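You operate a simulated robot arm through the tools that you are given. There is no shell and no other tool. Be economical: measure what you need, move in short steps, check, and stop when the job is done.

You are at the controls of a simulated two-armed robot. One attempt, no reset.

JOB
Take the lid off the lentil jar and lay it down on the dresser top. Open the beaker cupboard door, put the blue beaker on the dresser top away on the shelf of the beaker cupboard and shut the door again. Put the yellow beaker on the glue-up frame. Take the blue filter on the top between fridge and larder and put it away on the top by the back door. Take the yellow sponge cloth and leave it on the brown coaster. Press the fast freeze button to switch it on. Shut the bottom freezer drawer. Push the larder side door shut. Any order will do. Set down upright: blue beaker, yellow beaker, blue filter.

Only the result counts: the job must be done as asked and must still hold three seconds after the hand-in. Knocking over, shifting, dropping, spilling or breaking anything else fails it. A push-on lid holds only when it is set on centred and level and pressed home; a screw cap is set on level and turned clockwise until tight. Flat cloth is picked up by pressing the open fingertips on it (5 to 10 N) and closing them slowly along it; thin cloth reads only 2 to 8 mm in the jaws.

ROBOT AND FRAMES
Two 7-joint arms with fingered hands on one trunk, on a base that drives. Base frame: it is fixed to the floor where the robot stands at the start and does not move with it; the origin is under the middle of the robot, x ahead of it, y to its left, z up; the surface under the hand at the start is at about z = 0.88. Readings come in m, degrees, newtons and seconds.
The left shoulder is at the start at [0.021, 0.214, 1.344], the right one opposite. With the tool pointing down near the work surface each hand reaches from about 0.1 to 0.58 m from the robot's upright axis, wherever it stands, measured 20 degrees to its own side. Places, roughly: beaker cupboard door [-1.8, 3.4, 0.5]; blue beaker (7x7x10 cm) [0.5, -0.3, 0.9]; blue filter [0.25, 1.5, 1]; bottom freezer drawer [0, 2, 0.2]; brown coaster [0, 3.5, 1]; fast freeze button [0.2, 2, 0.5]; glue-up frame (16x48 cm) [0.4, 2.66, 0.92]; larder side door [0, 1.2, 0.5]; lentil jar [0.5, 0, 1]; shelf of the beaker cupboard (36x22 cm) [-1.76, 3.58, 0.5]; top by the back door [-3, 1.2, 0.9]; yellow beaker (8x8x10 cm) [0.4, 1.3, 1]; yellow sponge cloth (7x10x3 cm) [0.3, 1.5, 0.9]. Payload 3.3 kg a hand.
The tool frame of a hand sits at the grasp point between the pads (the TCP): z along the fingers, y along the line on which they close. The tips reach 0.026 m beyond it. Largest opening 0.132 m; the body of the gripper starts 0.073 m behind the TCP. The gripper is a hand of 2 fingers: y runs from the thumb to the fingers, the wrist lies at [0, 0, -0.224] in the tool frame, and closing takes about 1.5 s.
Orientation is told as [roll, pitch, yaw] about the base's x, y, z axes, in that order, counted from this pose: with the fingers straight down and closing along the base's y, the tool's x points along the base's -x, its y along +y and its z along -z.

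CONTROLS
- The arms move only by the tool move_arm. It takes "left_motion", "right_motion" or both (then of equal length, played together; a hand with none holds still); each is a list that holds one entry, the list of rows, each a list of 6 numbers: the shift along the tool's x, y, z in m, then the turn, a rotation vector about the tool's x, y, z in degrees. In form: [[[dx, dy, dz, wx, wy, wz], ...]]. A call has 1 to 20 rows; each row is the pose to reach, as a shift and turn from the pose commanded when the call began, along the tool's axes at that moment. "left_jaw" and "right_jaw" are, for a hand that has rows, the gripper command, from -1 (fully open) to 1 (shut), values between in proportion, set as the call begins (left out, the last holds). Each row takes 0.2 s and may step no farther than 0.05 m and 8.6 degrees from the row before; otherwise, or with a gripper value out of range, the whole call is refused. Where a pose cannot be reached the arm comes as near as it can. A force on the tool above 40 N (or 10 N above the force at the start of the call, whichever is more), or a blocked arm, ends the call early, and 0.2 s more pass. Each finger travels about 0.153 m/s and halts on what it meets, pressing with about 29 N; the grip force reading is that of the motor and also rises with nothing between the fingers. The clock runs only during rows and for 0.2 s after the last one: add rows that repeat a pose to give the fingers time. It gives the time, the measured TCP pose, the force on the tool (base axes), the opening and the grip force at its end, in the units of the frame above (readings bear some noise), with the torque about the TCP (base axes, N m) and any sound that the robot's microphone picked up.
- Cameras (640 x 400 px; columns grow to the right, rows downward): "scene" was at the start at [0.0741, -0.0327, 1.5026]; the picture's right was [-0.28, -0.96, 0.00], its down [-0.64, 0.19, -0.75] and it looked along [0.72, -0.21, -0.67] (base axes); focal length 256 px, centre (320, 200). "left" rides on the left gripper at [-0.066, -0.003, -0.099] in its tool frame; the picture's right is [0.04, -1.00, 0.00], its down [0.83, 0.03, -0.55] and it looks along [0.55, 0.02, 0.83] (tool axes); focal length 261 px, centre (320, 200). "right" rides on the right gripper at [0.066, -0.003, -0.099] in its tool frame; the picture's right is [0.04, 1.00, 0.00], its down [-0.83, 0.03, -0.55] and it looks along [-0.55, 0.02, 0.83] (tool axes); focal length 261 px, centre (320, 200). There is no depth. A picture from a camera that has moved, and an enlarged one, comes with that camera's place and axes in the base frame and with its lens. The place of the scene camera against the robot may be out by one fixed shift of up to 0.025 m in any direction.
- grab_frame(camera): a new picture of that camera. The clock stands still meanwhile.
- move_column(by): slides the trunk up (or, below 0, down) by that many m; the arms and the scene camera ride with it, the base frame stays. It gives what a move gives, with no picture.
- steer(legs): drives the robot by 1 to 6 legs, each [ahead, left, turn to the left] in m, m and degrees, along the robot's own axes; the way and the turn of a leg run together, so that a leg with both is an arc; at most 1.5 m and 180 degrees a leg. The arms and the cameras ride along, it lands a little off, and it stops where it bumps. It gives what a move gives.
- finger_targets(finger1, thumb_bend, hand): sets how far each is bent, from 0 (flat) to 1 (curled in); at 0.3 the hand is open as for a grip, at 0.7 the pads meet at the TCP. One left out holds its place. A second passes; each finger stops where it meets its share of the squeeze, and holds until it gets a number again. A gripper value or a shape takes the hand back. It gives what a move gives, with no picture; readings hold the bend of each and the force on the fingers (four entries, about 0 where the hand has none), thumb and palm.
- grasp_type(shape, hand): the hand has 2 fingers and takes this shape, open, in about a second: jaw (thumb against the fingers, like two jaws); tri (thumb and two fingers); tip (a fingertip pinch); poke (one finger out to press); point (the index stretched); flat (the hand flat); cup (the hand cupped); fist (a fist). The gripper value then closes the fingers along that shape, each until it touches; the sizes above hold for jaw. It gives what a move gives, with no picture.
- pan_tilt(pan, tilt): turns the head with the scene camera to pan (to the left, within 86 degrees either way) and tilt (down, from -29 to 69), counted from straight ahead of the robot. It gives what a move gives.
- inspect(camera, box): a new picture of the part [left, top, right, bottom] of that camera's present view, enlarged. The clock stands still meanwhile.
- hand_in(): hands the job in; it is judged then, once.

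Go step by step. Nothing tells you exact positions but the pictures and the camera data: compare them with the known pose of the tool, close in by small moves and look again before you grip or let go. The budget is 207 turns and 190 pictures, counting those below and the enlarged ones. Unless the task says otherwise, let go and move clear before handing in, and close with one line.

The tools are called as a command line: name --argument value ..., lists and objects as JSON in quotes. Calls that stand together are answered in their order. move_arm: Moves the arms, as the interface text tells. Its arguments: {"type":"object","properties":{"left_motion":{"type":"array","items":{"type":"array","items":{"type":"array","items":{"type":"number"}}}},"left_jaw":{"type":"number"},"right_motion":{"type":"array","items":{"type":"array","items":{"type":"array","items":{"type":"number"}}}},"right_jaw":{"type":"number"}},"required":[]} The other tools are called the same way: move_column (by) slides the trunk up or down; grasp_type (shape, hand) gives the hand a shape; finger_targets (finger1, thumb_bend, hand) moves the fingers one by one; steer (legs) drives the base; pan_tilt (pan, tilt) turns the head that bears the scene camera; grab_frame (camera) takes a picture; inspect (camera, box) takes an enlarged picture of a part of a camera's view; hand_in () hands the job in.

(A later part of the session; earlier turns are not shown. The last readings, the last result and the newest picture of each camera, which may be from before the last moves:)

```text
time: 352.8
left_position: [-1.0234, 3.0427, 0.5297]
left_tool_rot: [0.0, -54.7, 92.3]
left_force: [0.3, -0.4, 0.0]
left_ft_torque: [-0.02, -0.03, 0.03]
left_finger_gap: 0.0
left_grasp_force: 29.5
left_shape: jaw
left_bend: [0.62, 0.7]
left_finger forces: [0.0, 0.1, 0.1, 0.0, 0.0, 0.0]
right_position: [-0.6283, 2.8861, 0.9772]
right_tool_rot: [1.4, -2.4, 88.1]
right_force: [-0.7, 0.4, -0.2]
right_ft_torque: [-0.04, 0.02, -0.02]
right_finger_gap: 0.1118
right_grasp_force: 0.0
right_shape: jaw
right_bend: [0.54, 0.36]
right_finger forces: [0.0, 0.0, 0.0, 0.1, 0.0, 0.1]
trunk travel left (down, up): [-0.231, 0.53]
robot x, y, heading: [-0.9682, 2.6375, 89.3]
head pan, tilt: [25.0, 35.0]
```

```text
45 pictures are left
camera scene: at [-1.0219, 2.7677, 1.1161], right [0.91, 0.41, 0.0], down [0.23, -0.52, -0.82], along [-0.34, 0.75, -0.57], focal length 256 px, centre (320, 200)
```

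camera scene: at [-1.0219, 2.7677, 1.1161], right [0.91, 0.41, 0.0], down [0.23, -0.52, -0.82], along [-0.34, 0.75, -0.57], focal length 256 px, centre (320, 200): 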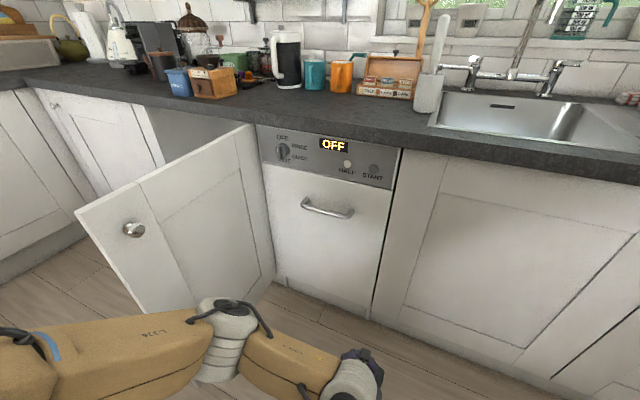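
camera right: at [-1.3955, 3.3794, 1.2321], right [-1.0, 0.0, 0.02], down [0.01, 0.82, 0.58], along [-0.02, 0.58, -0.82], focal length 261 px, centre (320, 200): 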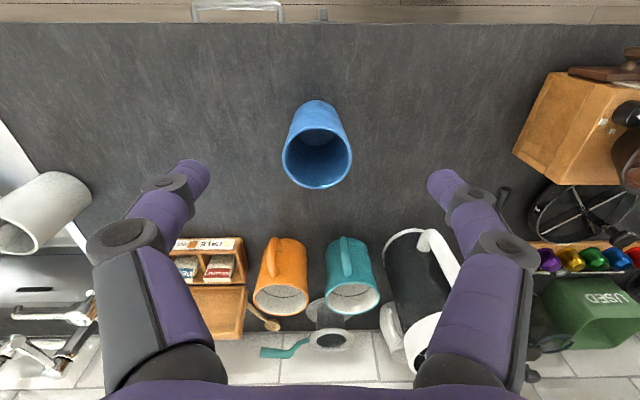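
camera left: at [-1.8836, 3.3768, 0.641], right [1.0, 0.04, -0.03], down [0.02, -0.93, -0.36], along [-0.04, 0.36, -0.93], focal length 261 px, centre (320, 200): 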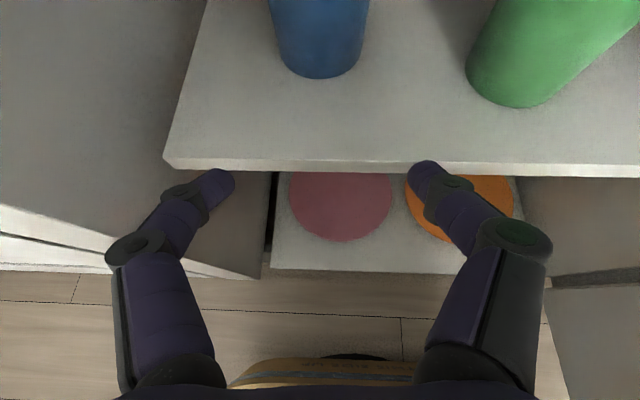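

I'll raise the trunk so only the fingertips are below the door's top, then sweep left and forward to close it.

move_column --by 0.24

steer --legs '[[0, 0.38, 0], [0, 0.25, 0]]'

grab_frame --camera "scene"

```text
time: 355.3
left_position: [-1.0244, 3.0431, 0.7689]
left_tool_rot: [0.1, -54.6, 92.2]
left_force: [0.3, 0.1, 0.0]
left_ft_torque: [-0.04, 0.04, -0.01]
left_finger_gap: 0.0002
left_grasp_force: 29.0
left_shape: jaw
left_bend: [0.62, 0.7]
left_finger forces: [0.0, 0.1, 0.0, 0.1, 0.1, 0.1]
right_position: [-0.6276, 2.879, 1.2223]
right_tool_rot: [1.6, -3.9, 88.2]
right_force: [0.8, -0.2, -0.4]
right_ft_torque: [-0.04, 0.01, -0.02]
right_finger_gap: 0.112
right_grasp_force: 0.0
right_shape: jaw
right_bend: [0.54, 0.36]
right_finger forces: [0.0, 0.0, 0.0, 0.0, 0.0, 0.1]
trunk travel left (down, up): [-0.471, 0.29]
robot x, y, heading: [-0.9704, 2.6329, 89.2]
head pan, tilt: [25.0, 35.0]
```

```text
time: 359.1
left_position: [-1.6465, 3.0571, 0.7689]
left_tool_rot: [-0.1, -54.7, 91.7]
left_force: [-0.3, 0.0, -0.2]
left_ft_torque: [0.01, -0.01, -0.01]
left_finger_gap: 0.0
left_grasp_force: 29.4
left_shape: jaw
left_bend: [0.62, 0.7]
left_finger forces: [0.0, 0.1, 0.1, 0.1, 0.0, 0.1]
right_position: [-1.2534, 2.8892, 1.2232]
right_tool_rot: [1.4, -3.8, 87.6]
right_force: [-0.2, -0.1, -0.2]
right_ft_torque: [-0.01, -0.01, 0.03]
right_finger_gap: 0.112
right_grasp_force: 0.1
right_shape: jaw
right_bend: [0.54, 0.36]
right_finger forces: [0.0, 0.0, 0.0, 0.0, 0.1, 0.1]
trunk travel left (down, up): [-0.471, 0.29]
robot x, y, heading: [-1.5964, 2.6491, 89.0]
head pan, tilt: [25.0, 35.0]
```

```text
44 pictures are left
camera scene: at [-1.6497, 2.739, 1.3587], right [0.92, 0.4, 0.0], down [0.23, -0.53, -0.82], along [-0.33, 0.75, -0.57], focal length 256 px, centre (320, 200)
```

scene: 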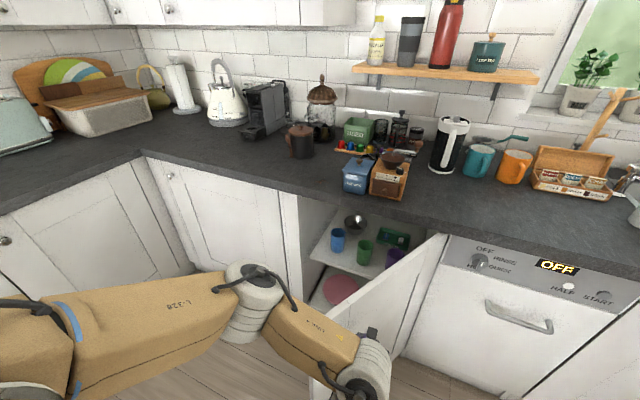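

The door is swinging shut ahead of the hand. Pushing forward now to close it.

steer --legs '[[0.12, 0.07, 0], [0.12, 0.05, 0], [0.06, 0, 0], [0.05, 0, 0]]'

grab_frame --camera "scene"

```text
time: 362.4
left_position: [-1.7544, 3.3818, 0.7647]
left_tool_rot: [-0.5, -53.2, 91.3]
left_force: [-0.2, -2.1, -0.5]
left_ft_torque: [-0.05, 0.02, 0.01]
left_finger_gap: 0.0001
left_grasp_force: 28.8
left_shape: jaw
left_bend: [0.66, 0.68]
left_finger forces: [0.0, 0.0, 0.0, 0.0, 0.0, 0.1]
right_position: [-1.3651, 3.224, 1.2216]
right_tool_rot: [1.6, -3.7, 87.5]
right_force: [0.2, 0.1, -0.8]
right_ft_torque: [-0.02, -0.01, 0.0]
right_finger_gap: 0.1121
right_grasp_force: 0.1
right_shape: jaw
right_bend: [0.54, 0.36]
right_finger forces: [0.0, 0.0, 0.1, 0.0, 0.0, 0.0]
trunk travel left (down, up): [-0.471, 0.29]
robot x, y, heading: [-1.7058, 2.9831, 88.6]
head pan, tilt: [25.0, 35.0]
stopped in leg 4: the force on the tool passed its limit at 84 N (the readings are from after the stop); the commanded pose is now the measured one
```

```text
43 pictures are left
camera scene: at [-1.7614, 3.0733, 1.3587], right [0.92, 0.4, 0.0], down [0.23, -0.52, -0.82], along [-0.33, 0.75, -0.57], focal length 256 px, centre (320, 200)
```

scene: 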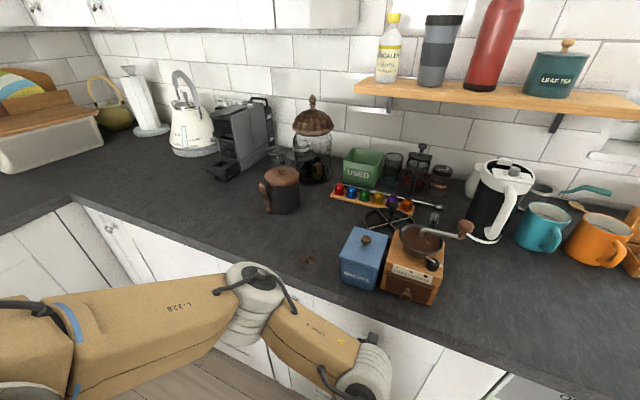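

The door is pressed shut. I'll back off, level and tuck the left hand, and check the door before going for the sponge.

steer --legs '[[-0.5, 0, 0]]'

move_arm --left_motion '[[[0.01, 0, -0.01, 0, 7, 0], [0.02, 0.01, -0.03, 0, 14, 0], [0.03, 0.02, -0.05, 0, 21, 0], [0.04, 0.03, -0.08, 0, 28, 0], [0.05, 0.04, -0.11, 0, 35, 0], [0.05, 0.05, -0.15, 0, 42, 0], [0.04, 0.06, -0.19, 0, 49, 0], [0.03, 0.07, -0.23, 0, 54, 0], [0.02, 0.08, -0.27, 0, 54, 0], [0.02, 0.08, -0.3, 0, 54, 0]]]'

pan_tilt --pan 0 --tilt 35

grab_frame --camera "scene"

```text
time: 365.4
left_position: [-1.7678, 2.885, 0.7655]
left_tool_rot: [-0.5, -53.3, 92.0]
left_force: [0.9, -0.4, 0.1]
left_ft_torque: [-0.01, -0.02, -0.02]
left_finger_gap: 0.0001
left_grasp_force: 29.1
left_shape: jaw
left_bend: [0.66, 0.68]
left_finger forces: [0.1, 0.0, 0.0, 0.0, 0.0, 0.1]
right_position: [-1.3771, 2.7325, 1.2217]
right_tool_rot: [1.7, -3.7, 88.4]
right_force: [0.5, -1.0, -0.3]
right_ft_torque: [0.0, -0.01, 0.0]
right_finger_gap: 0.112
right_grasp_force: 0.1
right_shape: jaw
right_bend: [0.54, 0.36]
right_finger forces: [0.0, 0.0, 0.0, 0.1, 0.1, 0.0]
trunk travel left (down, up): [-0.471, 0.29]
robot x, y, heading: [-1.7194, 2.4893, 89.2]
head pan, tilt: [25.0, 35.0]
```

```text
time: 366.7
left_position: [-1.8388, 2.7436, 0.7307]
left_tool_rot: [9.0, -14.4, 88.8]
left_force: [-0.7, -0.3, 0.4]
left_ft_torque: [0.01, -0.03, -0.01]
left_finger_gap: 0.0002
left_grasp_force: 28.8
left_shape: jaw
left_bend: [0.66, 0.68]
left_finger forces: [0.0, 0.0, 0.0, 0.1, 0.1, 0.0]
left hand out of reach, approached as far as the arm can: row 5, 6
right_position: [-1.3768, 2.7323, 1.2217]
right_tool_rot: [1.7, -3.8, 88.3]
right_force: [-0.1, -0.5, 0.5]
right_ft_torque: [0.04, -0.01, -0.03]
right_finger_gap: 0.1117
right_grasp_force: 0.0
right_shape: jaw
right_bend: [0.54, 0.36]
right_finger forces: [0.1, 0.0, 0.1, 0.1, 0.0, 0.0]
trunk travel left (down, up): [-0.471, 0.29]
robot x, y, heading: [-1.7167, 2.4914, 89.5]
head pan, tilt: [25.0, 35.0]
stopped in row 6 (left hand): the arm was blocked; the commanded pose is now the measured one
```

```text
time: 367.6
left_position: [-1.8378, 2.7433, 0.7311]
left_tool_rot: [8.9, -14.4, 89.0]
left_force: [-0.4, -0.1, 0.5]
left_ft_torque: [-0.01, -0.01, -0.02]
left_finger_gap: 0.0
left_grasp_force: 28.4
left_shape: jaw
left_bend: [0.66, 0.68]
left_finger forces: [0.0, 0.0, 0.0, 0.0, 0.1, 0.1]
right_position: [-1.3779, 2.7341, 1.2227]
right_tool_rot: [1.5, -3.7, 88.3]
right_force: [0.4, -0.5, 0.6]
right_ft_torque: [-0.01, -0.02, 0.01]
right_finger_gap: 0.1119
right_grasp_force: 0.0
right_shape: jaw
right_bend: [0.54, 0.36]
right_finger forces: [0.0, 0.0, 0.0, 0.0, 0.1, 0.0]
trunk travel left (down, up): [-0.471, 0.29]
robot x, y, heading: [-1.7172, 2.4839, 89.5]
head pan, tilt: [0.0, 35.0]
```

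```text
42 pictures are left
camera scene: at [-1.7336, 2.5854, 1.3587], right [1.0, -0.01, 0.0], down [-0.01, -0.57, -0.82], along [0.01, 0.82, -0.57], focal length 256 px, centre (320, 200)
```

scene: 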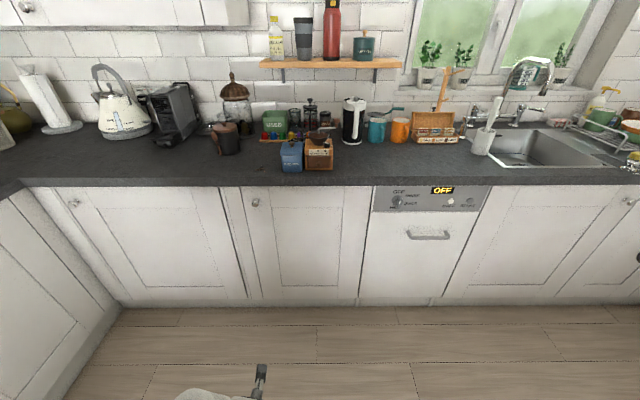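

The cupboard door is flush shut and the beaker task is done. Now I'll raise the left hand clear and drive toward the fridge counter for the sponge, using the right hand with a 20° heading.

move_arm --left_motion '[[[-0.03, 0, -0.03, 0, 0, 0], [-0.05, 0, -0.07, 0, 0, 0], [-0.05, 0, -0.11, 0, 0, 0], [-0.05, 0, -0.15, 0, 0, 0], [-0.05, 0, -0.19, 0, 0, 0], [-0.05, 0, -0.23, 0, 0, 0], [-0.05, 0, -0.27, 0, 5, 0], [-0.05, 0, -0.31, 0, 10, 0], [-0.05, 0, -0.35, 0, 14, 0], [-0.05, 0, -0.35, 0, 14, 0]]]'

steer --legs '[[-0.73, -1.1, 0], [0, 0, -69.5]]'

pan_tilt --pan -25 --tilt 35

grab_frame --camera "scene"

```text
time: 369.9
left_position: [-1.8089, 2.6858, 0.6799]
left_tool_rot: [18.6, -0.2, 91.1]
left_force: [0.0, 0.0, 0.6]
left_ft_torque: [0.07, -0.01, 0.01]
left_finger_gap: 0.0
left_grasp_force: 28.9
left_shape: jaw
left_bend: [0.66, 0.68]
left_finger forces: [0.1, 0.0, 0.0, 0.0, 0.0, 0.0]
left hand out of reach, approached as far as the arm can: row 1, 2, 3, 4, 5, 6, 7, 8, 9, 10
right_position: [-1.378, 2.7303, 1.222]
right_tool_rot: [1.7, -3.8, 88.3]
right_force: [0.9, -0.4, -0.1]
right_ft_torque: [0.07, 0.01, -0.02]
right_finger_gap: 0.1122
right_grasp_force: 0.1
right_shape: jaw
right_bend: [0.54, 0.36]
right_finger forces: [0.0, 0.0, 0.0, 0.0, 0.0, 0.0]
trunk travel left (down, up): [-0.471, 0.29]
robot x, y, heading: [-1.7194, 2.4891, 89.5]
head pan, tilt: [0.0, 35.0]
stopped in row 10 (left hand): the arm was blocked; the commanded pose is now the measured one
```

```text
time: 379.6
left_position: [-0.4574, 1.889, 0.6799]
left_tool_rot: [18.4, 0.0, 21.4]
left_force: [0.1, 0.0, -0.3]
left_ft_torque: [-0.04, -0.04, 0.0]
left_finger_gap: 0.0
left_grasp_force: 29.0
left_shape: jaw
left_bend: [0.66, 0.68]
left_finger forces: [0.0, 0.1, 0.1, 0.0, 0.0, 0.0]
right_position: [-0.2639, 1.5017, 1.2213]
right_tool_rot: [1.5, -3.5, 18.5]
right_force: [0.1, 0.5, 0.5]
right_ft_torque: [0.01, -0.02, 0.01]
right_finger_gap: 0.1116
right_grasp_force: 0.1
right_shape: jaw
right_bend: [0.54, 0.36]
right_finger forces: [0.0, 0.1, 0.0, 0.1, 0.1, 0.1]
trunk travel left (down, up): [-0.471, 0.29]
robot x, y, heading: [-0.6137, 1.7362, 19.8]
head pan, tilt: [0.0, 35.0]
```

```text
time: 380.5
left_position: [-0.4574, 1.8892, 0.6792]
left_tool_rot: [18.6, 0.0, 21.3]
left_force: [-0.5, 0.1, 0.7]
left_ft_torque: [0.0, -0.01, 0.01]
left_finger_gap: 0.0
left_grasp_force: 28.9
left_shape: jaw
left_bend: [0.66, 0.68]
left_finger forces: [0.0, 0.1, 0.0, 0.0, 0.1, 0.0]
right_position: [-0.2646, 1.5014, 1.2208]
right_tool_rot: [1.6, -3.6, 18.5]
right_force: [-0.5, -0.4, 0.5]
right_ft_torque: [0.0, -0.01, 0.0]
right_finger_gap: 0.1122
right_grasp_force: 0.0
right_shape: jaw
right_bend: [0.54, 0.36]
right_finger forces: [0.0, 0.1, 0.0, 0.1, 0.0, 0.0]
trunk travel left (down, up): [-0.471, 0.29]
robot x, y, heading: [-0.6113, 1.7369, 19.4]
head pan, tilt: [-25.0, 35.0]
```

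```text
41 pictures are left
camera scene: at [-0.5252, 1.7248, 1.3587], right [-0.09, -1.0, 0.0], down [-0.57, 0.05, -0.82], along [0.82, -0.08, -0.57], focal length 256 px, centre (320, 200)
```

scene: 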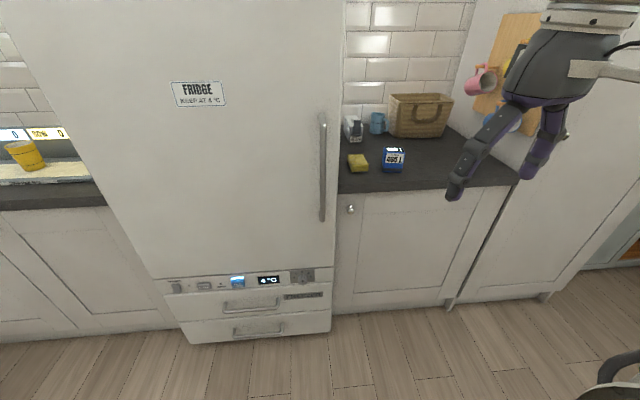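

I can see the sponge at about [0.355, 1.49] and the filter beside it. I'll check the left arm's position, then drive in.

steer --legs '[[0.376, -0.196, 0]]'

move_arm --right_motion '[[[-0.04, 0, 0, 0, 0, 0], [-0.08, 0, 0, 0, 0, 0], [-0.12, 0, 0.01, 0, 3, 0], [-0.16, 0, 0.03, 0, 3, 0], [-0.18, 0, 0.06, 0, 3, 0], [-0.19, 0, 0.09, 0, 3, 0], [-0.19, 0, 0.09, 0, 3, 0]]]'

grab_frame --camera "right"

pan_tilt --pan 20 --tilt 45

grab_frame --camera "scene"

```text
time: 383.1
left_position: [-0.034, 1.8267, 0.6795]
left_tool_rot: [18.6, 0.0, 21.2]
left_force: [-0.2, -0.3, -0.4]
left_ft_torque: [-0.05, 0.04, 0.02]
left_finger_gap: 0.0
left_grasp_force: 29.3
left_shape: jaw
left_bend: [0.66, 0.68]
left_finger forces: [0.0, 0.0, 0.0, 0.0, 0.0, 0.0]
right_position: [0.1557, 1.4389, 1.2212]
right_tool_rot: [1.6, -3.6, 18.3]
right_force: [-0.4, -0.1, 0.4]
right_ft_torque: [0.0, 0.01, 0.03]
right_finger_gap: 0.112
right_grasp_force: 0.1
right_shape: jaw
right_bend: [0.54, 0.36]
right_finger forces: [0.0, 0.0, 0.0, 0.0, 0.0, 0.1]
trunk travel left (down, up): [-0.471, 0.29]
robot x, y, heading: [-0.1914, 1.6759, 19.4]
head pan, tilt: [-25.0, 35.0]
```

```text
time: 384.7
left_position: [-0.0342, 1.8292, 0.6793]
left_tool_rot: [18.6, -0.1, 21.0]
left_force: [-0.4, 0.0, -1.2]
left_ft_torque: [0.04, 0.04, 0.02]
left_finger_gap: 0.0
left_grasp_force: 29.1
left_shape: jaw
left_bend: [0.66, 0.68]
left_finger forces: [0.0, 0.0, 0.0, 0.1, 0.0, 0.1]
right_position: [0.3062, 1.4779, 1.1122]
right_tool_rot: [1.8, -0.8, 18.5]
right_force: [-1.4, -0.1, -0.3]
right_ft_torque: [-0.02, 0.01, 0.0]
right_finger_gap: 0.1119
right_grasp_force: 0.1
right_shape: jaw
right_bend: [0.54, 0.36]
right_finger forces: [0.0, 0.1, 0.1, 0.0, 0.1, 0.1]
right hand out of reach, approached as far as the arm can: row 1, 2, 3, 4, 5, 6, 7
trunk travel left (down, up): [-0.471, 0.29]
robot x, y, heading: [-0.1901, 1.6731, 19.3]
head pan, tilt: [-25.0, 35.0]
```

```text
40 pictures are left
camera right: at [0.246, 1.453, 1.2097], right [-0.35, 0.93, 0.03], down [0.78, 0.28, 0.57], along [0.52, 0.22, -0.82], focal length 261 px, centre (320, 200)
```

right: 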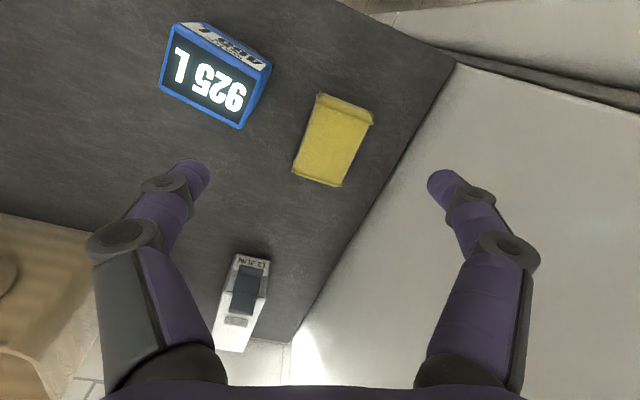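

```text
time: 385.8
left_position: [-0.0337, 1.829, 0.6788]
left_tool_rot: [18.6, 0.0, 21.1]
left_force: [-0.3, -1.1, 0.6]
left_ft_torque: [0.02, 0.0, -0.03]
left_finger_gap: 0.0
left_grasp_force: 29.2
left_shape: jaw
left_bend: [0.66, 0.68]
left_finger forces: [0.0, 0.1, 0.1, 0.0, 0.0, 0.0]
right_position: [0.3077, 1.4796, 1.1129]
right_tool_rot: [1.8, -0.8, 18.4]
right_force: [-0.3, 0.4, -0.2]
right_ft_torque: [0.01, 0.02, -0.03]
right_finger_gap: 0.1118
right_grasp_force: 0.1
right_shape: jaw
right_bend: [0.54, 0.36]
right_finger forces: [0.1, 0.0, 0.0, 0.0, 0.1, 0.0]
trunk travel left (down, up): [-0.471, 0.29]
robot x, y, heading: [-0.1884, 1.6745, 19.7]
head pan, tilt: [20.0, 45.0]
```

```text
39 pictures are left
camera scene: at [-0.1281, 1.7233, 1.3439], right [0.63, -0.77, 0.0], down [-0.55, -0.45, -0.71], along [0.55, 0.45, -0.71], focal length 256 px, centre (320, 200)
```

scene: 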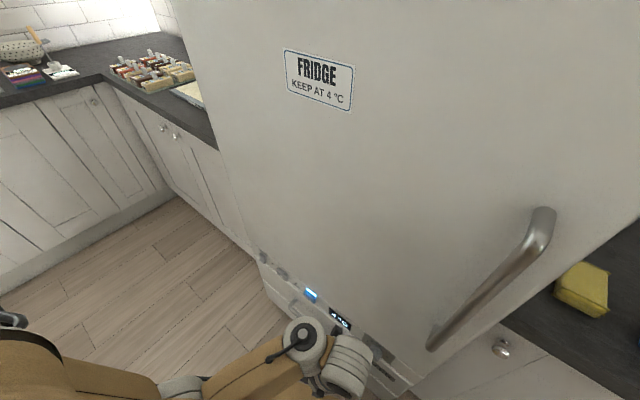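

The sponge is at about [0.35, 1.518], long side along x, so I'll turn the hand about 16° to close across it, and go lower where the reach is better.

move_arm --right_motion '[[[-0.01, 0.005, 0.03, 0, 0, 4], [-0.02, 0.01, 0.06, 0, 0, 8], [-0.035, 0.015, 0.09, 0, 0, 12], [-0.045, 0.02, 0.11, 0, 0, 16], [-0.052, 0.023, 0.12, 0, 0, 16], [-0.052, 0.023, 0.12, 0, 0, 16]]]' --right_jaw -0.7

grab_frame --camera "right"

```text
time: 387.2
left_position: [-0.0352, 1.8292, 0.6791]
left_tool_rot: [18.5, -0.1, 21.0]
left_force: [-0.7, -0.5, 0.2]
left_ft_torque: [0.0, -0.01, 0.02]
left_finger_gap: 0.0
left_grasp_force: 28.8
left_shape: jaw
left_bend: [0.66, 0.68]
left_finger forces: [0.0, 0.0, 0.0, 0.0, 0.1, 0.1]
right_position: [0.349, 1.522, 0.9907]
right_tool_rot: [1.9, -0.3, 2.4]
right_force: [0.0, 0.2, 0.5]
right_ft_torque: [0.03, -0.01, 0.03]
right_finger_gap: 0.1121
right_grasp_force: 0.1
right_shape: jaw
right_bend: [0.54, 0.36]
right_finger forces: [0.0, 0.1, 0.1, 0.1, 0.1, 0.1]
trunk travel left (down, up): [-0.471, 0.29]
robot x, y, heading: [-0.1889, 1.6731, 19.6]
head pan, tilt: [20.0, 45.0]
```

```text
38 pictures are left
camera right: at [0.2835, 1.5129, 1.0896], right [-0.08, 1.0, 0.03], down [0.83, 0.05, 0.56], along [0.55, 0.07, -0.83], focal length 261 px, centre (320, 200)
```

right: 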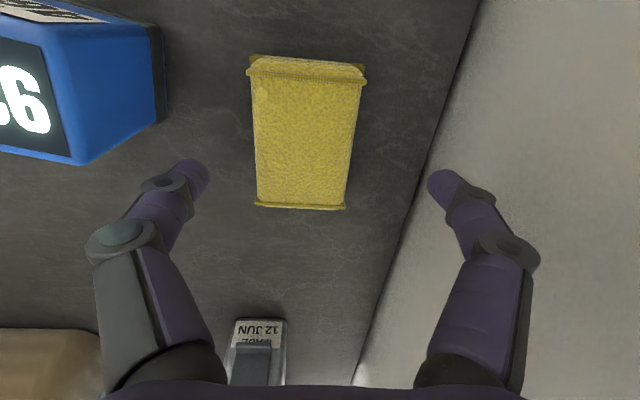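

The sponge lies neatly between the fingers. I'll shift 9 mm and descend.

move_arm --right_motion '[[[0, -0.009, 0.02, 0, 0, 0], [0, -0.009, 0.04, 0, 0, 0], [0, -0.009, 0.055, 0, 0, 0], [0, -0.009, 0.062, 0, 0, 0], [0, -0.009, 0.068, 0, 0, 0], [0, -0.009, 0.068, 0, 0, 0]]]'

grab_frame --camera "right"

```text
time: 388.3
left_position: [-0.0356, 1.8293, 0.6818]
left_tool_rot: [18.6, -0.2, 21.2]
left_force: [-0.7, 0.5, 0.4]
left_ft_torque: [0.0, 0.0, 0.03]
left_finger_gap: 0.0001
left_grasp_force: 29.2
left_shape: jaw
left_bend: [0.66, 0.68]
left_finger forces: [0.0, 0.0, 0.1, 0.0, 0.1, 0.0]
right_position: [0.3476, 1.5186, 0.9356]
right_tool_rot: [2.3, -1.0, 2.6]
right_force: [-6.2, 4.1, 25.8]
right_ft_torque: [-1.83, 0.16, -0.44]
right_finger_gap: 0.1117
right_grasp_force: 0.0
right_shape: jaw
right_bend: [0.54, 0.36]
right_finger forces: [0.1, 0.0, 0.1, 0.1, 25.9, 0.1]
trunk travel left (down, up): [-0.471, 0.29]
robot x, y, heading: [-0.1912, 1.6743, 19.5]
head pan, tilt: [20.0, 45.0]
stopped in row 5 (right hand): the force on the tool passed its limit at 48 N (the readings are from after the stop); the commanded pose is now the measured one
```

```text
37 pictures are left
camera right: at [0.2826, 1.5097, 1.0331], right [-0.08, 1.0, 0.04], down [0.82, 0.05, 0.57], along [0.56, 0.08, -0.82], focal length 261 px, centre (320, 200)
```

right: 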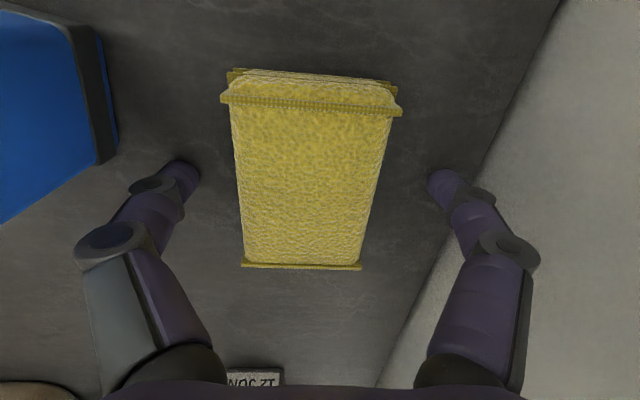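

The fingertips are on the counter either side of the sponge. I'll ease up 3 mm and close, then lift.

move_arm --right_motion '[[[0, -0.002, -0.004, 0, 0, 0], [0, -0.002, -0.004, 0, 0, 0]]]'

move_arm --right_motion '[[[0, 0, 0, 0, 0, 0], [0, 0, 0, 0, 0, 0], [0, 0, 0, 0, 0, 0], [0, 0, 0, 0, 0, 0], [0, 0, 0, 0, 0, 0], [0, 0, 0, 0, 0, 0], [0, 0, -0.03, 0, 0, 0], [0, 0, -0.07, 0, 0, 0], [0, 0, -0.11, 0, 0, 0], [0.02, 0, -0.15, 0, 0, 0], [0.04, 0, -0.19, 0, 0, 0]]]' --right_jaw 1

grab_frame --camera "right"

```text
time: 388.9
left_position: [-0.0339, 1.8284, 0.6794]
left_tool_rot: [18.6, 0.0, 21.2]
left_force: [0.3, 0.1, -0.1]
left_ft_torque: [-0.02, -0.02, -0.03]
left_finger_gap: 0.0
left_grasp_force: 28.9
left_shape: jaw
left_bend: [0.66, 0.68]
left_finger forces: [0.1, 0.0, 0.0, 0.0, 0.0, 0.0]
right_position: [0.3492, 1.5153, 0.9364]
right_tool_rot: [2.0, -0.7, 2.5]
right_force: [-3.9, 2.5, 12.4]
right_ft_torque: [-0.8, 0.06, -0.22]
right_finger_gap: 0.1119
right_grasp_force: 0.1
right_shape: jaw
right_bend: [0.54, 0.36]
right_finger forces: [0.0, 0.0, 0.0, 0.1, 12.2, 0.0]
trunk travel left (down, up): [-0.471, 0.29]
robot x, y, heading: [-0.1884, 1.6724, 19.3]
head pan, tilt: [20.0, 45.0]
```

```text
time: 391.3
left_position: [-0.0338, 1.8292, 0.68]
left_tool_rot: [18.6, -0.1, 21.1]
left_force: [-0.5, -0.6, -0.5]
left_ft_torque: [0.0, 0.02, 0.02]
left_finger_gap: 0.0
left_grasp_force: 29.1
left_shape: jaw
left_bend: [0.66, 0.68]
left_finger forces: [0.0, 0.1, 0.1, 0.1, 0.1, 0.1]
right_position: [0.297, 1.4962, 1.1141]
right_tool_rot: [2.3, -0.8, 2.5]
right_force: [-0.1, 0.4, -0.8]
right_ft_torque: [0.02, 0.0, 0.01]
right_finger_gap: 0.0553
right_grasp_force: 29.1
right_shape: jaw
right_bend: [0.7, 0.37]
right_finger forces: [28.9, 0.0, 0.0, 0.1, 28.9, 0.0]
right hand out of reach, approached as far as the arm can: row 9, 10, 11
trunk travel left (down, up): [-0.471, 0.29]
robot x, y, heading: [-0.1928, 1.6781, 19.2]
head pan, tilt: [20.0, 45.0]
```

```text
36 pictures are left
camera right: at [0.232, 1.4862, 1.2116], right [-0.08, 1.0, 0.04], down [0.82, 0.05, 0.57], along [0.56, 0.08, -0.82], focal length 261 px, centre (320, 200)
```

right: 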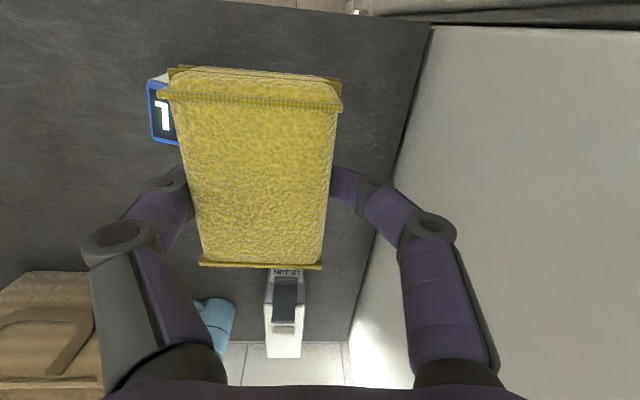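

The sponge is held. I'll back out and drive to the window counter's right end to find the brown coaster.

steer --legs '[[-0.425, 0.148, 0], [0, 0, 70.8], [1.12, 0, 0], [0, -0.25, 0]]'

pan_tilt --pan -15 --tilt 35

grab_frame --camera "scene"

```text
time: 404.0
left_position: [-0.5452, 3.0151, 0.679]
left_tool_rot: [18.5, -0.1, 94.5]
left_force: [0.2, 0.4, -0.1]
left_ft_torque: [0.02, 0.01, -0.02]
left_finger_gap: 0.0
left_grasp_force: 29.1
left_shape: jaw
left_bend: [0.66, 0.68]
left_finger forces: [0.0, 0.0, 0.0, 0.0, 0.0, 0.0]
right_position: [-0.1291, 3.2407, 1.1132]
right_tool_rot: [2.5, -0.8, 76.0]
right_force: [0.6, 0.1, -0.4]
right_ft_torque: [0.0, 0.06, -0.01]
right_finger_gap: 0.0552
right_grasp_force: 28.9
right_shape: jaw
right_bend: [0.7, 0.37]
right_finger forces: [28.8, 0.0, 0.0, 0.1, 28.8, 0.0]
trunk travel left (down, up): [-0.471, 0.29]
robot x, y, heading: [-0.4447, 2.8192, 93.0]
head pan, tilt: [20.0, 45.0]
```

```text
time: 405.0
left_position: [-0.546, 3.0153, 0.6797]
left_tool_rot: [18.6, -0.2, 94.6]
left_force: [0.6, 0.0, -0.8]
left_ft_torque: [0.03, 0.01, -0.02]
left_finger_gap: 0.0001
left_grasp_force: 28.9
left_shape: jaw
left_bend: [0.66, 0.68]
left_finger forces: [0.1, 0.1, 0.0, 0.0, 0.0, 0.0]
right_position: [-0.1311, 3.2413, 1.1124]
right_tool_rot: [2.4, -0.8, 76.0]
right_force: [0.4, -0.6, 0.1]
right_ft_torque: [0.02, -0.01, -0.03]
right_finger_gap: 0.0551
right_grasp_force: 29.1
right_shape: jaw
right_bend: [0.7, 0.37]
right_finger forces: [28.8, 0.0, 0.0, 0.0, 28.8, 0.1]
trunk travel left (down, up): [-0.471, 0.29]
robot x, y, heading: [-0.4407, 2.8223, 93.1]
head pan, tilt: [-15.0, 35.0]
```

```text
35 pictures are left
camera scene: at [-0.4429, 2.9175, 1.3587], right [0.98, -0.21, 0.0], down [-0.12, -0.56, -0.82], along [0.17, 0.8, -0.57], focal length 256 px, centre (320, 200)
```

scene: 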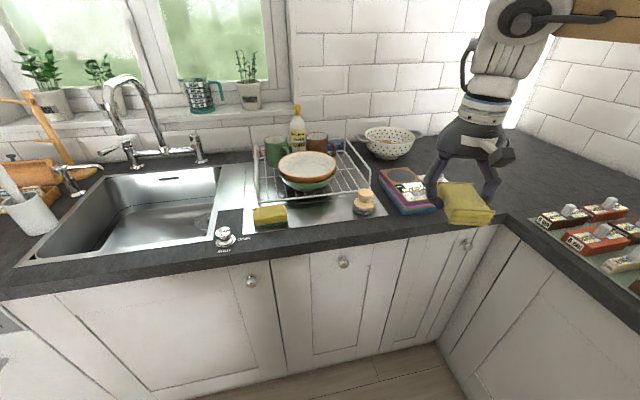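

inspect --camera "scene" --box '[340, 140, 520, 240]'

grab_frame --camera "right"

```text
3.56 times, centred on (430, 190) of scene
camera zoom: at [-0.4429, 2.9175, 1.3587], right [0.98, -0.21, 0.0], down [-0.12, -0.56, -0.82], along [0.17, 0.8, -0.57], focal length 909 px, centre (-71, 236)
```

zoom: 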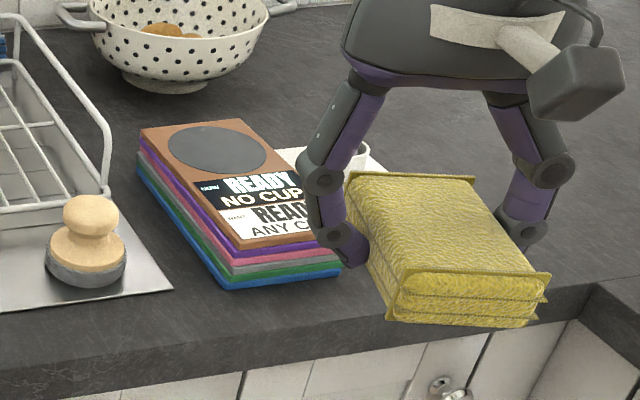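

```text
33 pictures are left
camera right: at [-0.1402, 3.1743, 1.2109], right [-0.98, 0.2, 0.04], down [0.19, 0.8, 0.57], along [0.08, 0.56, -0.82], focal length 261 px, centre (320, 200)
```

right: 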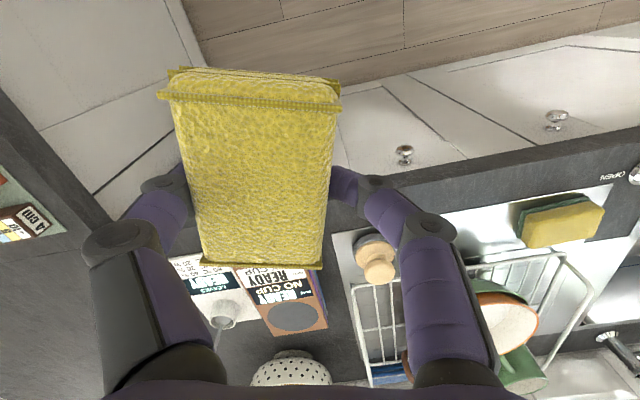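

The brown coaster is the top of the stack at about x -0.08…0.01, y 3.44…3.64, z≈0.94. I'll drive in so the sponge is over it.

steer --legs '[[0.285, -0.083, 0]]'

grab_frame --camera "right"

grab_frame --camera "scene"

```text
time: 407.1
left_position: [-0.4753, 3.3076, 0.6797]
left_tool_rot: [18.6, 0.1, 94.6]
left_force: [0.1, 0.4, 0.7]
left_ft_torque: [-0.02, 0.01, 0.0]
left_finger_gap: 0.0
left_grasp_force: 28.7
left_shape: jaw
left_bend: [0.66, 0.68]
left_finger forces: [0.1, 0.1, 0.0, 0.1, 0.1, 0.1]
right_position: [-0.0626, 3.5331, 1.1126]
right_tool_rot: [2.3, -0.6, 76.1]
right_force: [-0.4, 0.0, 0.2]
right_ft_torque: [0.01, 0.0, -0.01]
right_finger_gap: 0.0551
right_grasp_force: 28.4
right_shape: jaw
right_bend: [0.7, 0.37]
right_finger forces: [28.8, 0.1, 0.1, 0.0, 28.8, 0.0]
trunk travel left (down, up): [-0.471, 0.29]
robot x, y, heading: [-0.3729, 3.1111, 93.0]
head pan, tilt: [-15.0, 35.0]
```

```text
32 pictures are left
camera right: at [-0.071, 3.4665, 1.2105], right [-0.98, 0.2, 0.04], down [0.19, 0.8, 0.56], along [0.08, 0.56, -0.82], focal length 261 px, centre (320, 200)
```

right: 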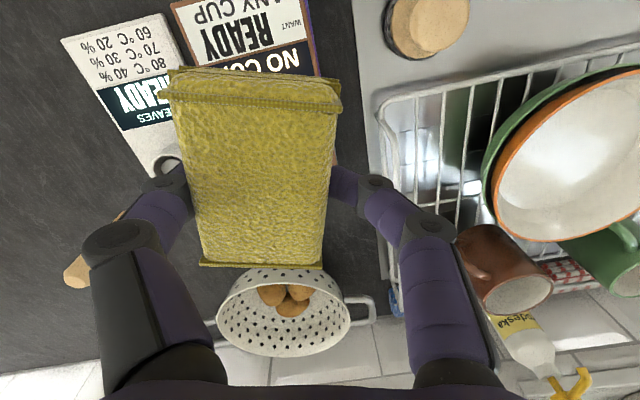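

```text
31 pictures are left
camera scene: at [-0.3737, 3.21, 1.3586], right [0.98, -0.21, 0.0], down [-0.12, -0.56, -0.82], along [0.17, 0.8, -0.57], focal length 256 px, centre (320, 200)
```

scene: 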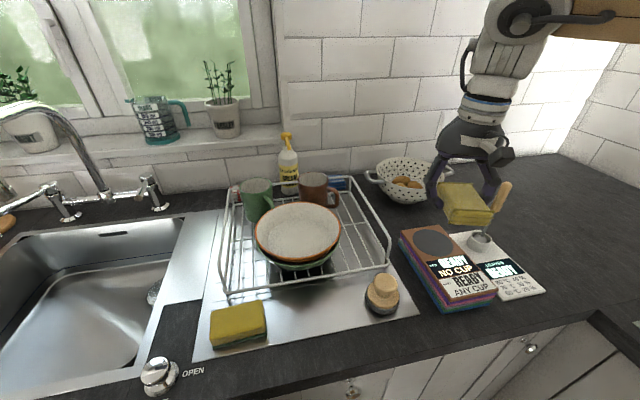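

The sponge is right above the coaster. Lowering it gently.

move_arm --right_motion '[[[-0.003, -0.012, 0.03, 0, 0, 0], [-0.003, -0.012, 0.06, 0, 0, 0], [-0.003, -0.012, 0.09, 0, 0, 0], [-0.003, -0.012, 0.11, 0, 0, 0], [-0.003, -0.012, 0.12, 0, 0, 0], [-0.003, -0.012, 0.126, 0, 0, 0], [-0.003, -0.012, 0.126, 0, 0, 0]]]'

inspect --camera "scene" --box '[380, 150, 580, 330]'

```text
time: 408.7
left_position: [-0.4774, 3.3074, 0.6793]
left_tool_rot: [18.6, 0.0, 94.5]
left_force: [0.3, 0.8, 0.0]
left_ft_torque: [0.0, -0.02, 0.01]
left_finger_gap: 0.0
left_grasp_force: 29.0
left_shape: jaw
left_bend: [0.66, 0.68]
left_finger forces: [0.0, 0.0, 0.0, 0.0, 0.1, 0.1]
right_position: [-0.0538, 3.5335, 0.9889]
right_tool_rot: [2.3, -0.8, 76.0]
right_force: [-0.1, -0.1, -0.2]
right_ft_torque: [0.01, 0.01, -0.01]
right_finger_gap: 0.055
right_grasp_force: 28.8
right_shape: jaw
right_bend: [0.7, 0.37]
right_finger forces: [28.6, 0.0, 0.0, 0.1, 28.7, 0.1]
trunk travel left (down, up): [-0.471, 0.29]
robot x, y, heading: [-0.3763, 3.1123, 92.8]
head pan, tilt: [-15.0, 35.0]
```

```text
2.22 times, centred on (480, 240) of scene
camera zoom: at [-0.374, 3.2089, 1.3587], right [0.98, -0.21, 0.0], down [-0.12, -0.56, -0.82], along [0.17, 0.8, -0.57], focal length 568 px, centre (-36, 111)
```

zoom: 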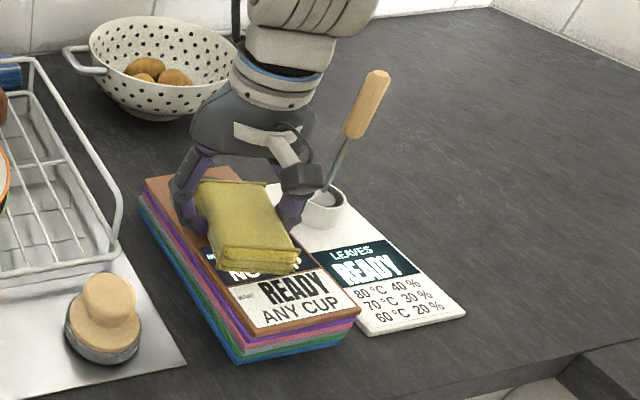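

The sponge is over the brown coaster, with the tool holder on the right clear of the finger that hardly moves. I'll lower to contact.

move_arm --right_motion '[[[0, 0, 0.004, 0, 0, 0], [0, 0, 0.008, 0, 0, 0], [0, 0, 0.012, 0, 0, 0], [0, 0, 0.016, 0, 0, 0], [0, 0, 0.02, 0, 0, 0]]]'

```text
time: 409.4
left_position: [-0.4775, 3.3075, 0.6794]
left_tool_rot: [18.6, -0.2, 94.6]
left_force: [0.6, 0.1, -0.2]
left_ft_torque: [0.0, 0.01, 0.02]
left_finger_gap: 0.0
left_grasp_force: 28.9
left_shape: jaw
left_bend: [0.66, 0.68]
left_finger forces: [0.0, 0.0, 0.0, 0.0, 0.0, 0.1]
right_position: [-0.0572, 3.5369, 0.9841]
right_tool_rot: [2.4, -1.5, 75.9]
right_force: [-1.7, -3.2, 28.7]
right_ft_torque: [-0.73, -1.89, -0.27]
right_finger_gap: 0.0545
right_grasp_force: 28.9
right_shape: jaw
right_bend: [0.71, 0.36]
right_finger forces: [25.2, 0.1, 0.0, 0.0, 53.1, 0.0]
trunk travel left (down, up): [-0.471, 0.29]
robot x, y, heading: [-0.3734, 3.1175, 92.8]
head pan, tilt: [-15.0, 35.0]
stopped in row 3 (right hand): the force on the tool passed its limit at 46 N (the readings are from after the stop); the commanded pose is now the measured one
```

Contact. Raise 4 mm, open and lift away.

move_arm --right_motion '[[[0, 0, -0.004, 0, 0, 0], [0, 0, -0.004, 0, 0, 0]]]'

move_arm --right_motion '[[[0, 0, 0, 0, 0, 0], [0, 0, 0, 0, 0, 0], [0, 0, 0, 0, 0, 0], [0, 0, 0, 0, 0, 0], [0, 0, -0.02, 0, 0, 0], [0, 0, -0.05, 0, 0, 0], [0, 0, -0.09, 0, 0, 0], [0, 0, -0.13, 0, 0, 0], [0, 0, -0.17, 0, 0, 0]]]' --right_jaw -0.6

inspect --camera "scene" --box '[380, 150, 580, 330]'

```text
time: 410.0
left_position: [-0.4772, 3.3064, 0.679]
left_tool_rot: [18.6, -0.2, 94.6]
left_force: [0.5, -0.5, -0.6]
left_ft_torque: [0.0, 0.02, 0.01]
left_finger_gap: 0.0
left_grasp_force: 29.0
left_shape: jaw
left_bend: [0.66, 0.68]
left_finger forces: [0.1, 0.0, 0.0, 0.1, 0.1, 0.0]
right_position: [-0.055, 3.5364, 0.9842]
right_tool_rot: [2.4, -1.2, 76.0]
right_force: [0.8, -0.1, 8.1]
right_ft_torque: [-0.23, -0.61, -0.03]
right_finger_gap: 0.0543
right_grasp_force: 29.2
right_shape: jaw
right_bend: [0.71, 0.36]
right_finger forces: [28.3, 0.0, 0.1, 0.0, 37.3, 0.1]
trunk travel left (down, up): [-0.471, 0.29]
robot x, y, heading: [-0.3737, 3.1137, 92.7]
head pan, tilt: [-15.0, 35.0]
```

```text
time: 412.0
left_position: [-0.4766, 3.3054, 0.6793]
left_tool_rot: [18.6, -0.1, 94.5]
left_force: [-0.8, 0.4, -1.2]
left_ft_torque: [0.02, -0.02, -0.03]
left_finger_gap: 0.0001
left_grasp_force: 29.1
left_shape: jaw
left_bend: [0.66, 0.68]
left_finger forces: [0.1, 0.0, 0.0, 0.0, 0.1, 0.0]
right_position: [-0.0473, 3.5189, 1.1395]
right_tool_rot: [2.7, -1.3, 76.0]
right_force: [0.8, 0.0, -1.5]
right_ft_torque: [0.04, -0.02, -0.02]
right_finger_gap: 0.1052
right_grasp_force: 0.1
right_shape: jaw
right_bend: [0.59, 0.43]
right_finger forces: [0.0, 0.0, 0.0, 0.1, 0.0, 0.0]
right hand out of reach, approached as far as the arm can: row 9
trunk travel left (down, up): [-0.471, 0.29]
robot x, y, heading: [-0.3765, 3.112, 93.0]
head pan, tilt: [-15.0, 35.0]
```

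```text
2.22 times, centred on (480, 240) of scene
camera zoom: at [-0.374, 3.2076, 1.3589], right [0.98, -0.21, 0.0], down [-0.12, -0.56, -0.82], along [0.17, 0.8, -0.57], focal length 568 px, centre (-36, 111)
```

zoom: 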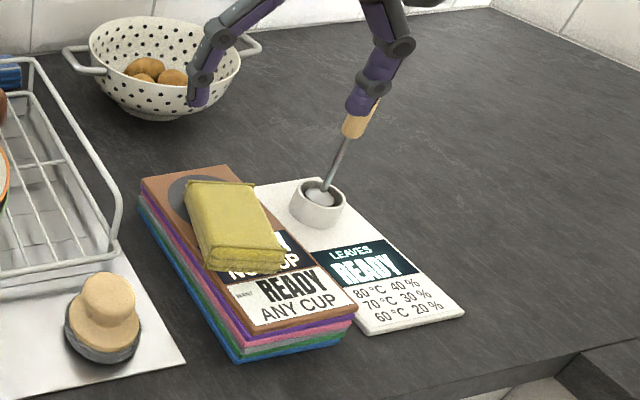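

The sponge lies on the brown coaster. Last item: the blue filter at about [0.31, 1.395], again with the right hand at a 20° heading.

steer --legs '[[-0.3, 0.27, 0], [-1.1, 0, 0], [0, 0, -73], [0.32, -0.27, 0]]'

grab_frame --camera "right"

```text
time: 425.2
left_position: [-0.0158, 1.6867, 0.6787]
left_tool_rot: [18.7, 0.0, 19.2]
left_force: [-0.2, 0.8, 0.0]
left_ft_torque: [-0.02, -0.02, 0.03]
left_finger_gap: 0.0
left_grasp_force: 28.8
left_shape: jaw
left_bend: [0.66, 0.68]
left_finger forces: [0.0, 0.0, 0.1, 0.0, 0.1, 0.1]
right_position: [0.2973, 1.3243, 1.1385]
right_tool_rot: [2.7, -1.3, 0.6]
right_force: [0.1, -0.5, -0.6]
right_ft_torque: [0.02, 0.0, 0.02]
right_finger_gap: 0.1056
right_grasp_force: 0.2
right_shape: jaw
right_bend: [0.59, 0.43]
right_finger forces: [0.1, 0.1, 0.0, 0.0, 0.1, 0.0]
trunk travel left (down, up): [-0.471, 0.29]
robot x, y, heading: [-0.1828, 1.5371, 17.4]
head pan, tilt: [-15.0, 35.0]
```

```text
28 pictures are left
camera right: at [0.2309, 1.3165, 1.2351], right [-0.05, 1.0, 0.04], down [0.82, 0.02, 0.57], along [0.57, 0.07, -0.82], focal length 261 px, centre (320, 200)
```

right: 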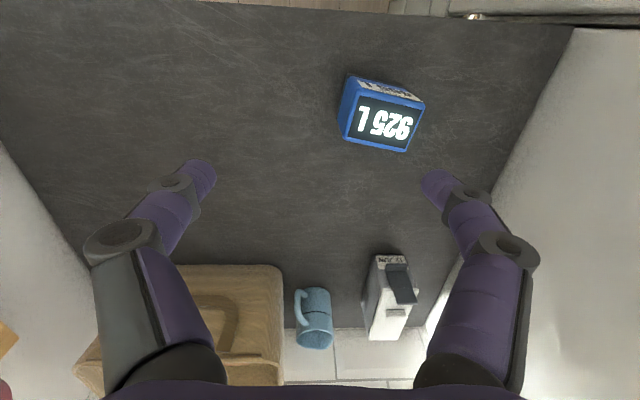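

The filter top triangulates to [0.308, 1.393, 0.99]. I'll move over it, level the hand and lower around it.

move_arm --right_motion '[[[-0.004, 0.023, 0, 1, 0.5, 2], [-0.008, 0.046, 0, 2, 1, 4], [-0.011, 0.069, 0.01, 2.7, 1.3, 5.6], [-0.011, 0.069, 0.05, 2.7, 1.3, 5.6], [-0.011, 0.069, 0.09, 2.7, 1.3, 5.6], [-0.011, 0.069, 0.12, 2.7, 1.3, 5.6], [-0.011, 0.069, 0.12, 2.7, 1.3, 5.6]]]' --right_jaw -1

grab_frame --camera "right"

```text
time: 426.8
left_position: [-0.0161, 1.6865, 0.6792]
left_tool_rot: [18.6, -0.2, 19.3]
left_force: [0.6, 0.3, 0.8]
left_ft_torque: [0.0, 0.0, 0.0]
left_finger_gap: 0.0002
left_grasp_force: 28.5
left_shape: jaw
left_bend: [0.66, 0.68]
left_finger forces: [0.1, 0.1, 0.0, 0.0, 0.1, 0.1]
right_position: [0.3037, 1.3875, 1.017]
right_tool_rot: [0.1, 0.0, -5.1]
right_force: [-0.1, -0.1, 0.2]
right_ft_torque: [0.01, 0.02, 0.02]
right_finger_gap: 0.1318
right_grasp_force: 0.0
right_shape: jaw
right_bend: [0.3, 0.3]
right_finger forces: [0.0, 0.0, 0.0, 0.0, 0.0, 0.0]
right hand out of reach, approached as far as the arm can: row 1, 2, 3, 4, 5, 6, 7
trunk travel left (down, up): [-0.471, 0.29]
robot x, y, heading: [-0.1794, 1.5368, 17.6]
head pan, tilt: [-15.0, 35.0]
```

```text
27 pictures are left
camera right: at [0.2396, 1.391, 1.1155], right [0.05, 1.0, 0.0], down [0.83, -0.04, 0.55], along [0.55, -0.02, -0.83], focal length 261 px, centre (320, 200)
```

right: 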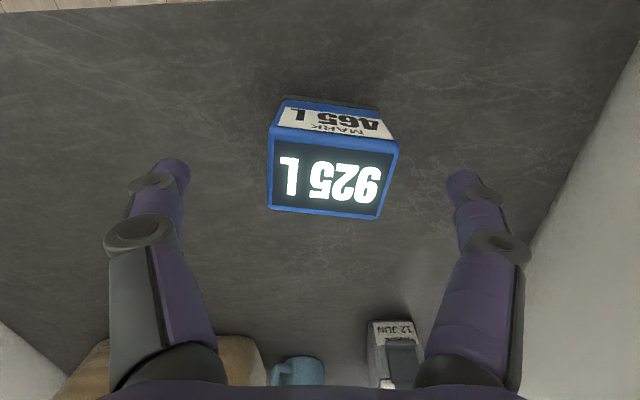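

move_arm --right_motion '[[[-0.006, 0.007, 0.01, 0, 0, 3], [-0.006, 0.007, 0.03, 0, 0, 6], [-0.006, 0.007, 0.05, 0, 0, 6], [-0.006, 0.007, 0.06, 0, 0, 6], [-0.006, 0.007, 0.06, 0, 0, 6]]]'

move_arm --right_motion '[[[0, 0, 0, 0, 0, 0], [0, 0, 0, 0, 0, 0], [0, 0, 0, 0, 0, 0], [0, 0, 0, 0, 0, 0], [0, 0, 0, 0, 0, 0], [0, 0, 0, 0, 0, 0], [0, 0, 0, 0, 0, 0], [0, 0, -0.02, 0, 0, 0], [0, 0, -0.05, 0, 0, 0], [0, 0, -0.05, 0, 0, 0]]]' --right_jaw 1

grab_frame --camera "right"

```text
time: 428.0
left_position: [-0.0161, 1.6864, 0.6799]
left_tool_rot: [18.6, -0.1, 19.1]
left_force: [-0.4, 1.0, 0.2]
left_ft_torque: [0.01, 0.0, 0.0]
left_finger_gap: 0.0
left_grasp_force: 28.7
left_shape: jaw
left_bend: [0.66, 0.68]
left_finger forces: [0.0, 0.1, 0.1, 0.1, 0.0, 0.1]
right_position: [0.3098, 1.3939, 0.9603]
right_tool_rot: [0.0, 0.0, -10.9]
right_force: [0.4, -1.2, 0.3]
right_ft_torque: [0.02, -0.01, -0.02]
right_finger_gap: 0.1319
right_grasp_force: 0.0
right_shape: jaw
right_bend: [0.3, 0.3]
right_finger forces: [0.0, 0.0, 0.0, 0.0, 0.0, 0.0]
right hand out of reach, approached as far as the arm can: row 1, 2, 3, 4, 5
trunk travel left (down, up): [-0.471, 0.29]
robot x, y, heading: [-0.1778, 1.5374, 17.7]
head pan, tilt: [-15.0, 35.0]
```

```text
time: 430.2
left_position: [-0.0162, 1.6864, 0.6793]
left_tool_rot: [18.6, -0.1, 19.1]
left_force: [0.1, 0.4, -0.9]
left_ft_torque: [-0.04, -0.05, 0.02]
left_finger_gap: 0.0001
left_grasp_force: 29.6
left_shape: jaw
left_bend: [0.66, 0.68]
left_finger forces: [0.0, 0.0, 0.0, 0.0, 0.0, 0.1]
right_position: [0.3079, 1.3885, 1.0083]
right_tool_rot: [0.1, 0.1, -11.0]
right_force: [-0.7, 0.0, -2.5]
right_ft_torque: [0.04, 0.04, 0.02]
right_finger_gap: 0.0628
right_grasp_force: 28.8
right_shape: jaw
right_bend: [0.73, 0.7]
right_finger forces: [26.6, 0.0, 0.0, 0.0, 26.7, 0.0]
right hand out of reach, approached as far as the arm can: row 9, 10
trunk travel left (down, up): [-0.471, 0.29]
robot x, y, heading: [-0.176, 1.5404, 17.6]
head pan, tilt: [-15.0, 35.0]
```

```text
26 pictures are left
camera right: at [0.2434, 1.3992, 1.1058], right [0.15, 0.99, 0.0], down [0.82, -0.13, 0.55], along [0.55, -0.08, -0.83], focal length 261 px, centre (320, 200)
```

right: 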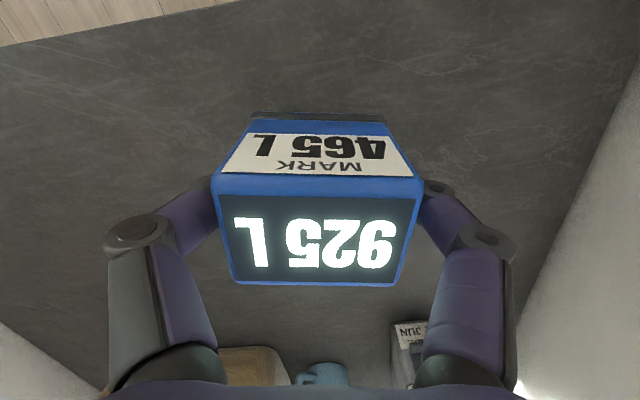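

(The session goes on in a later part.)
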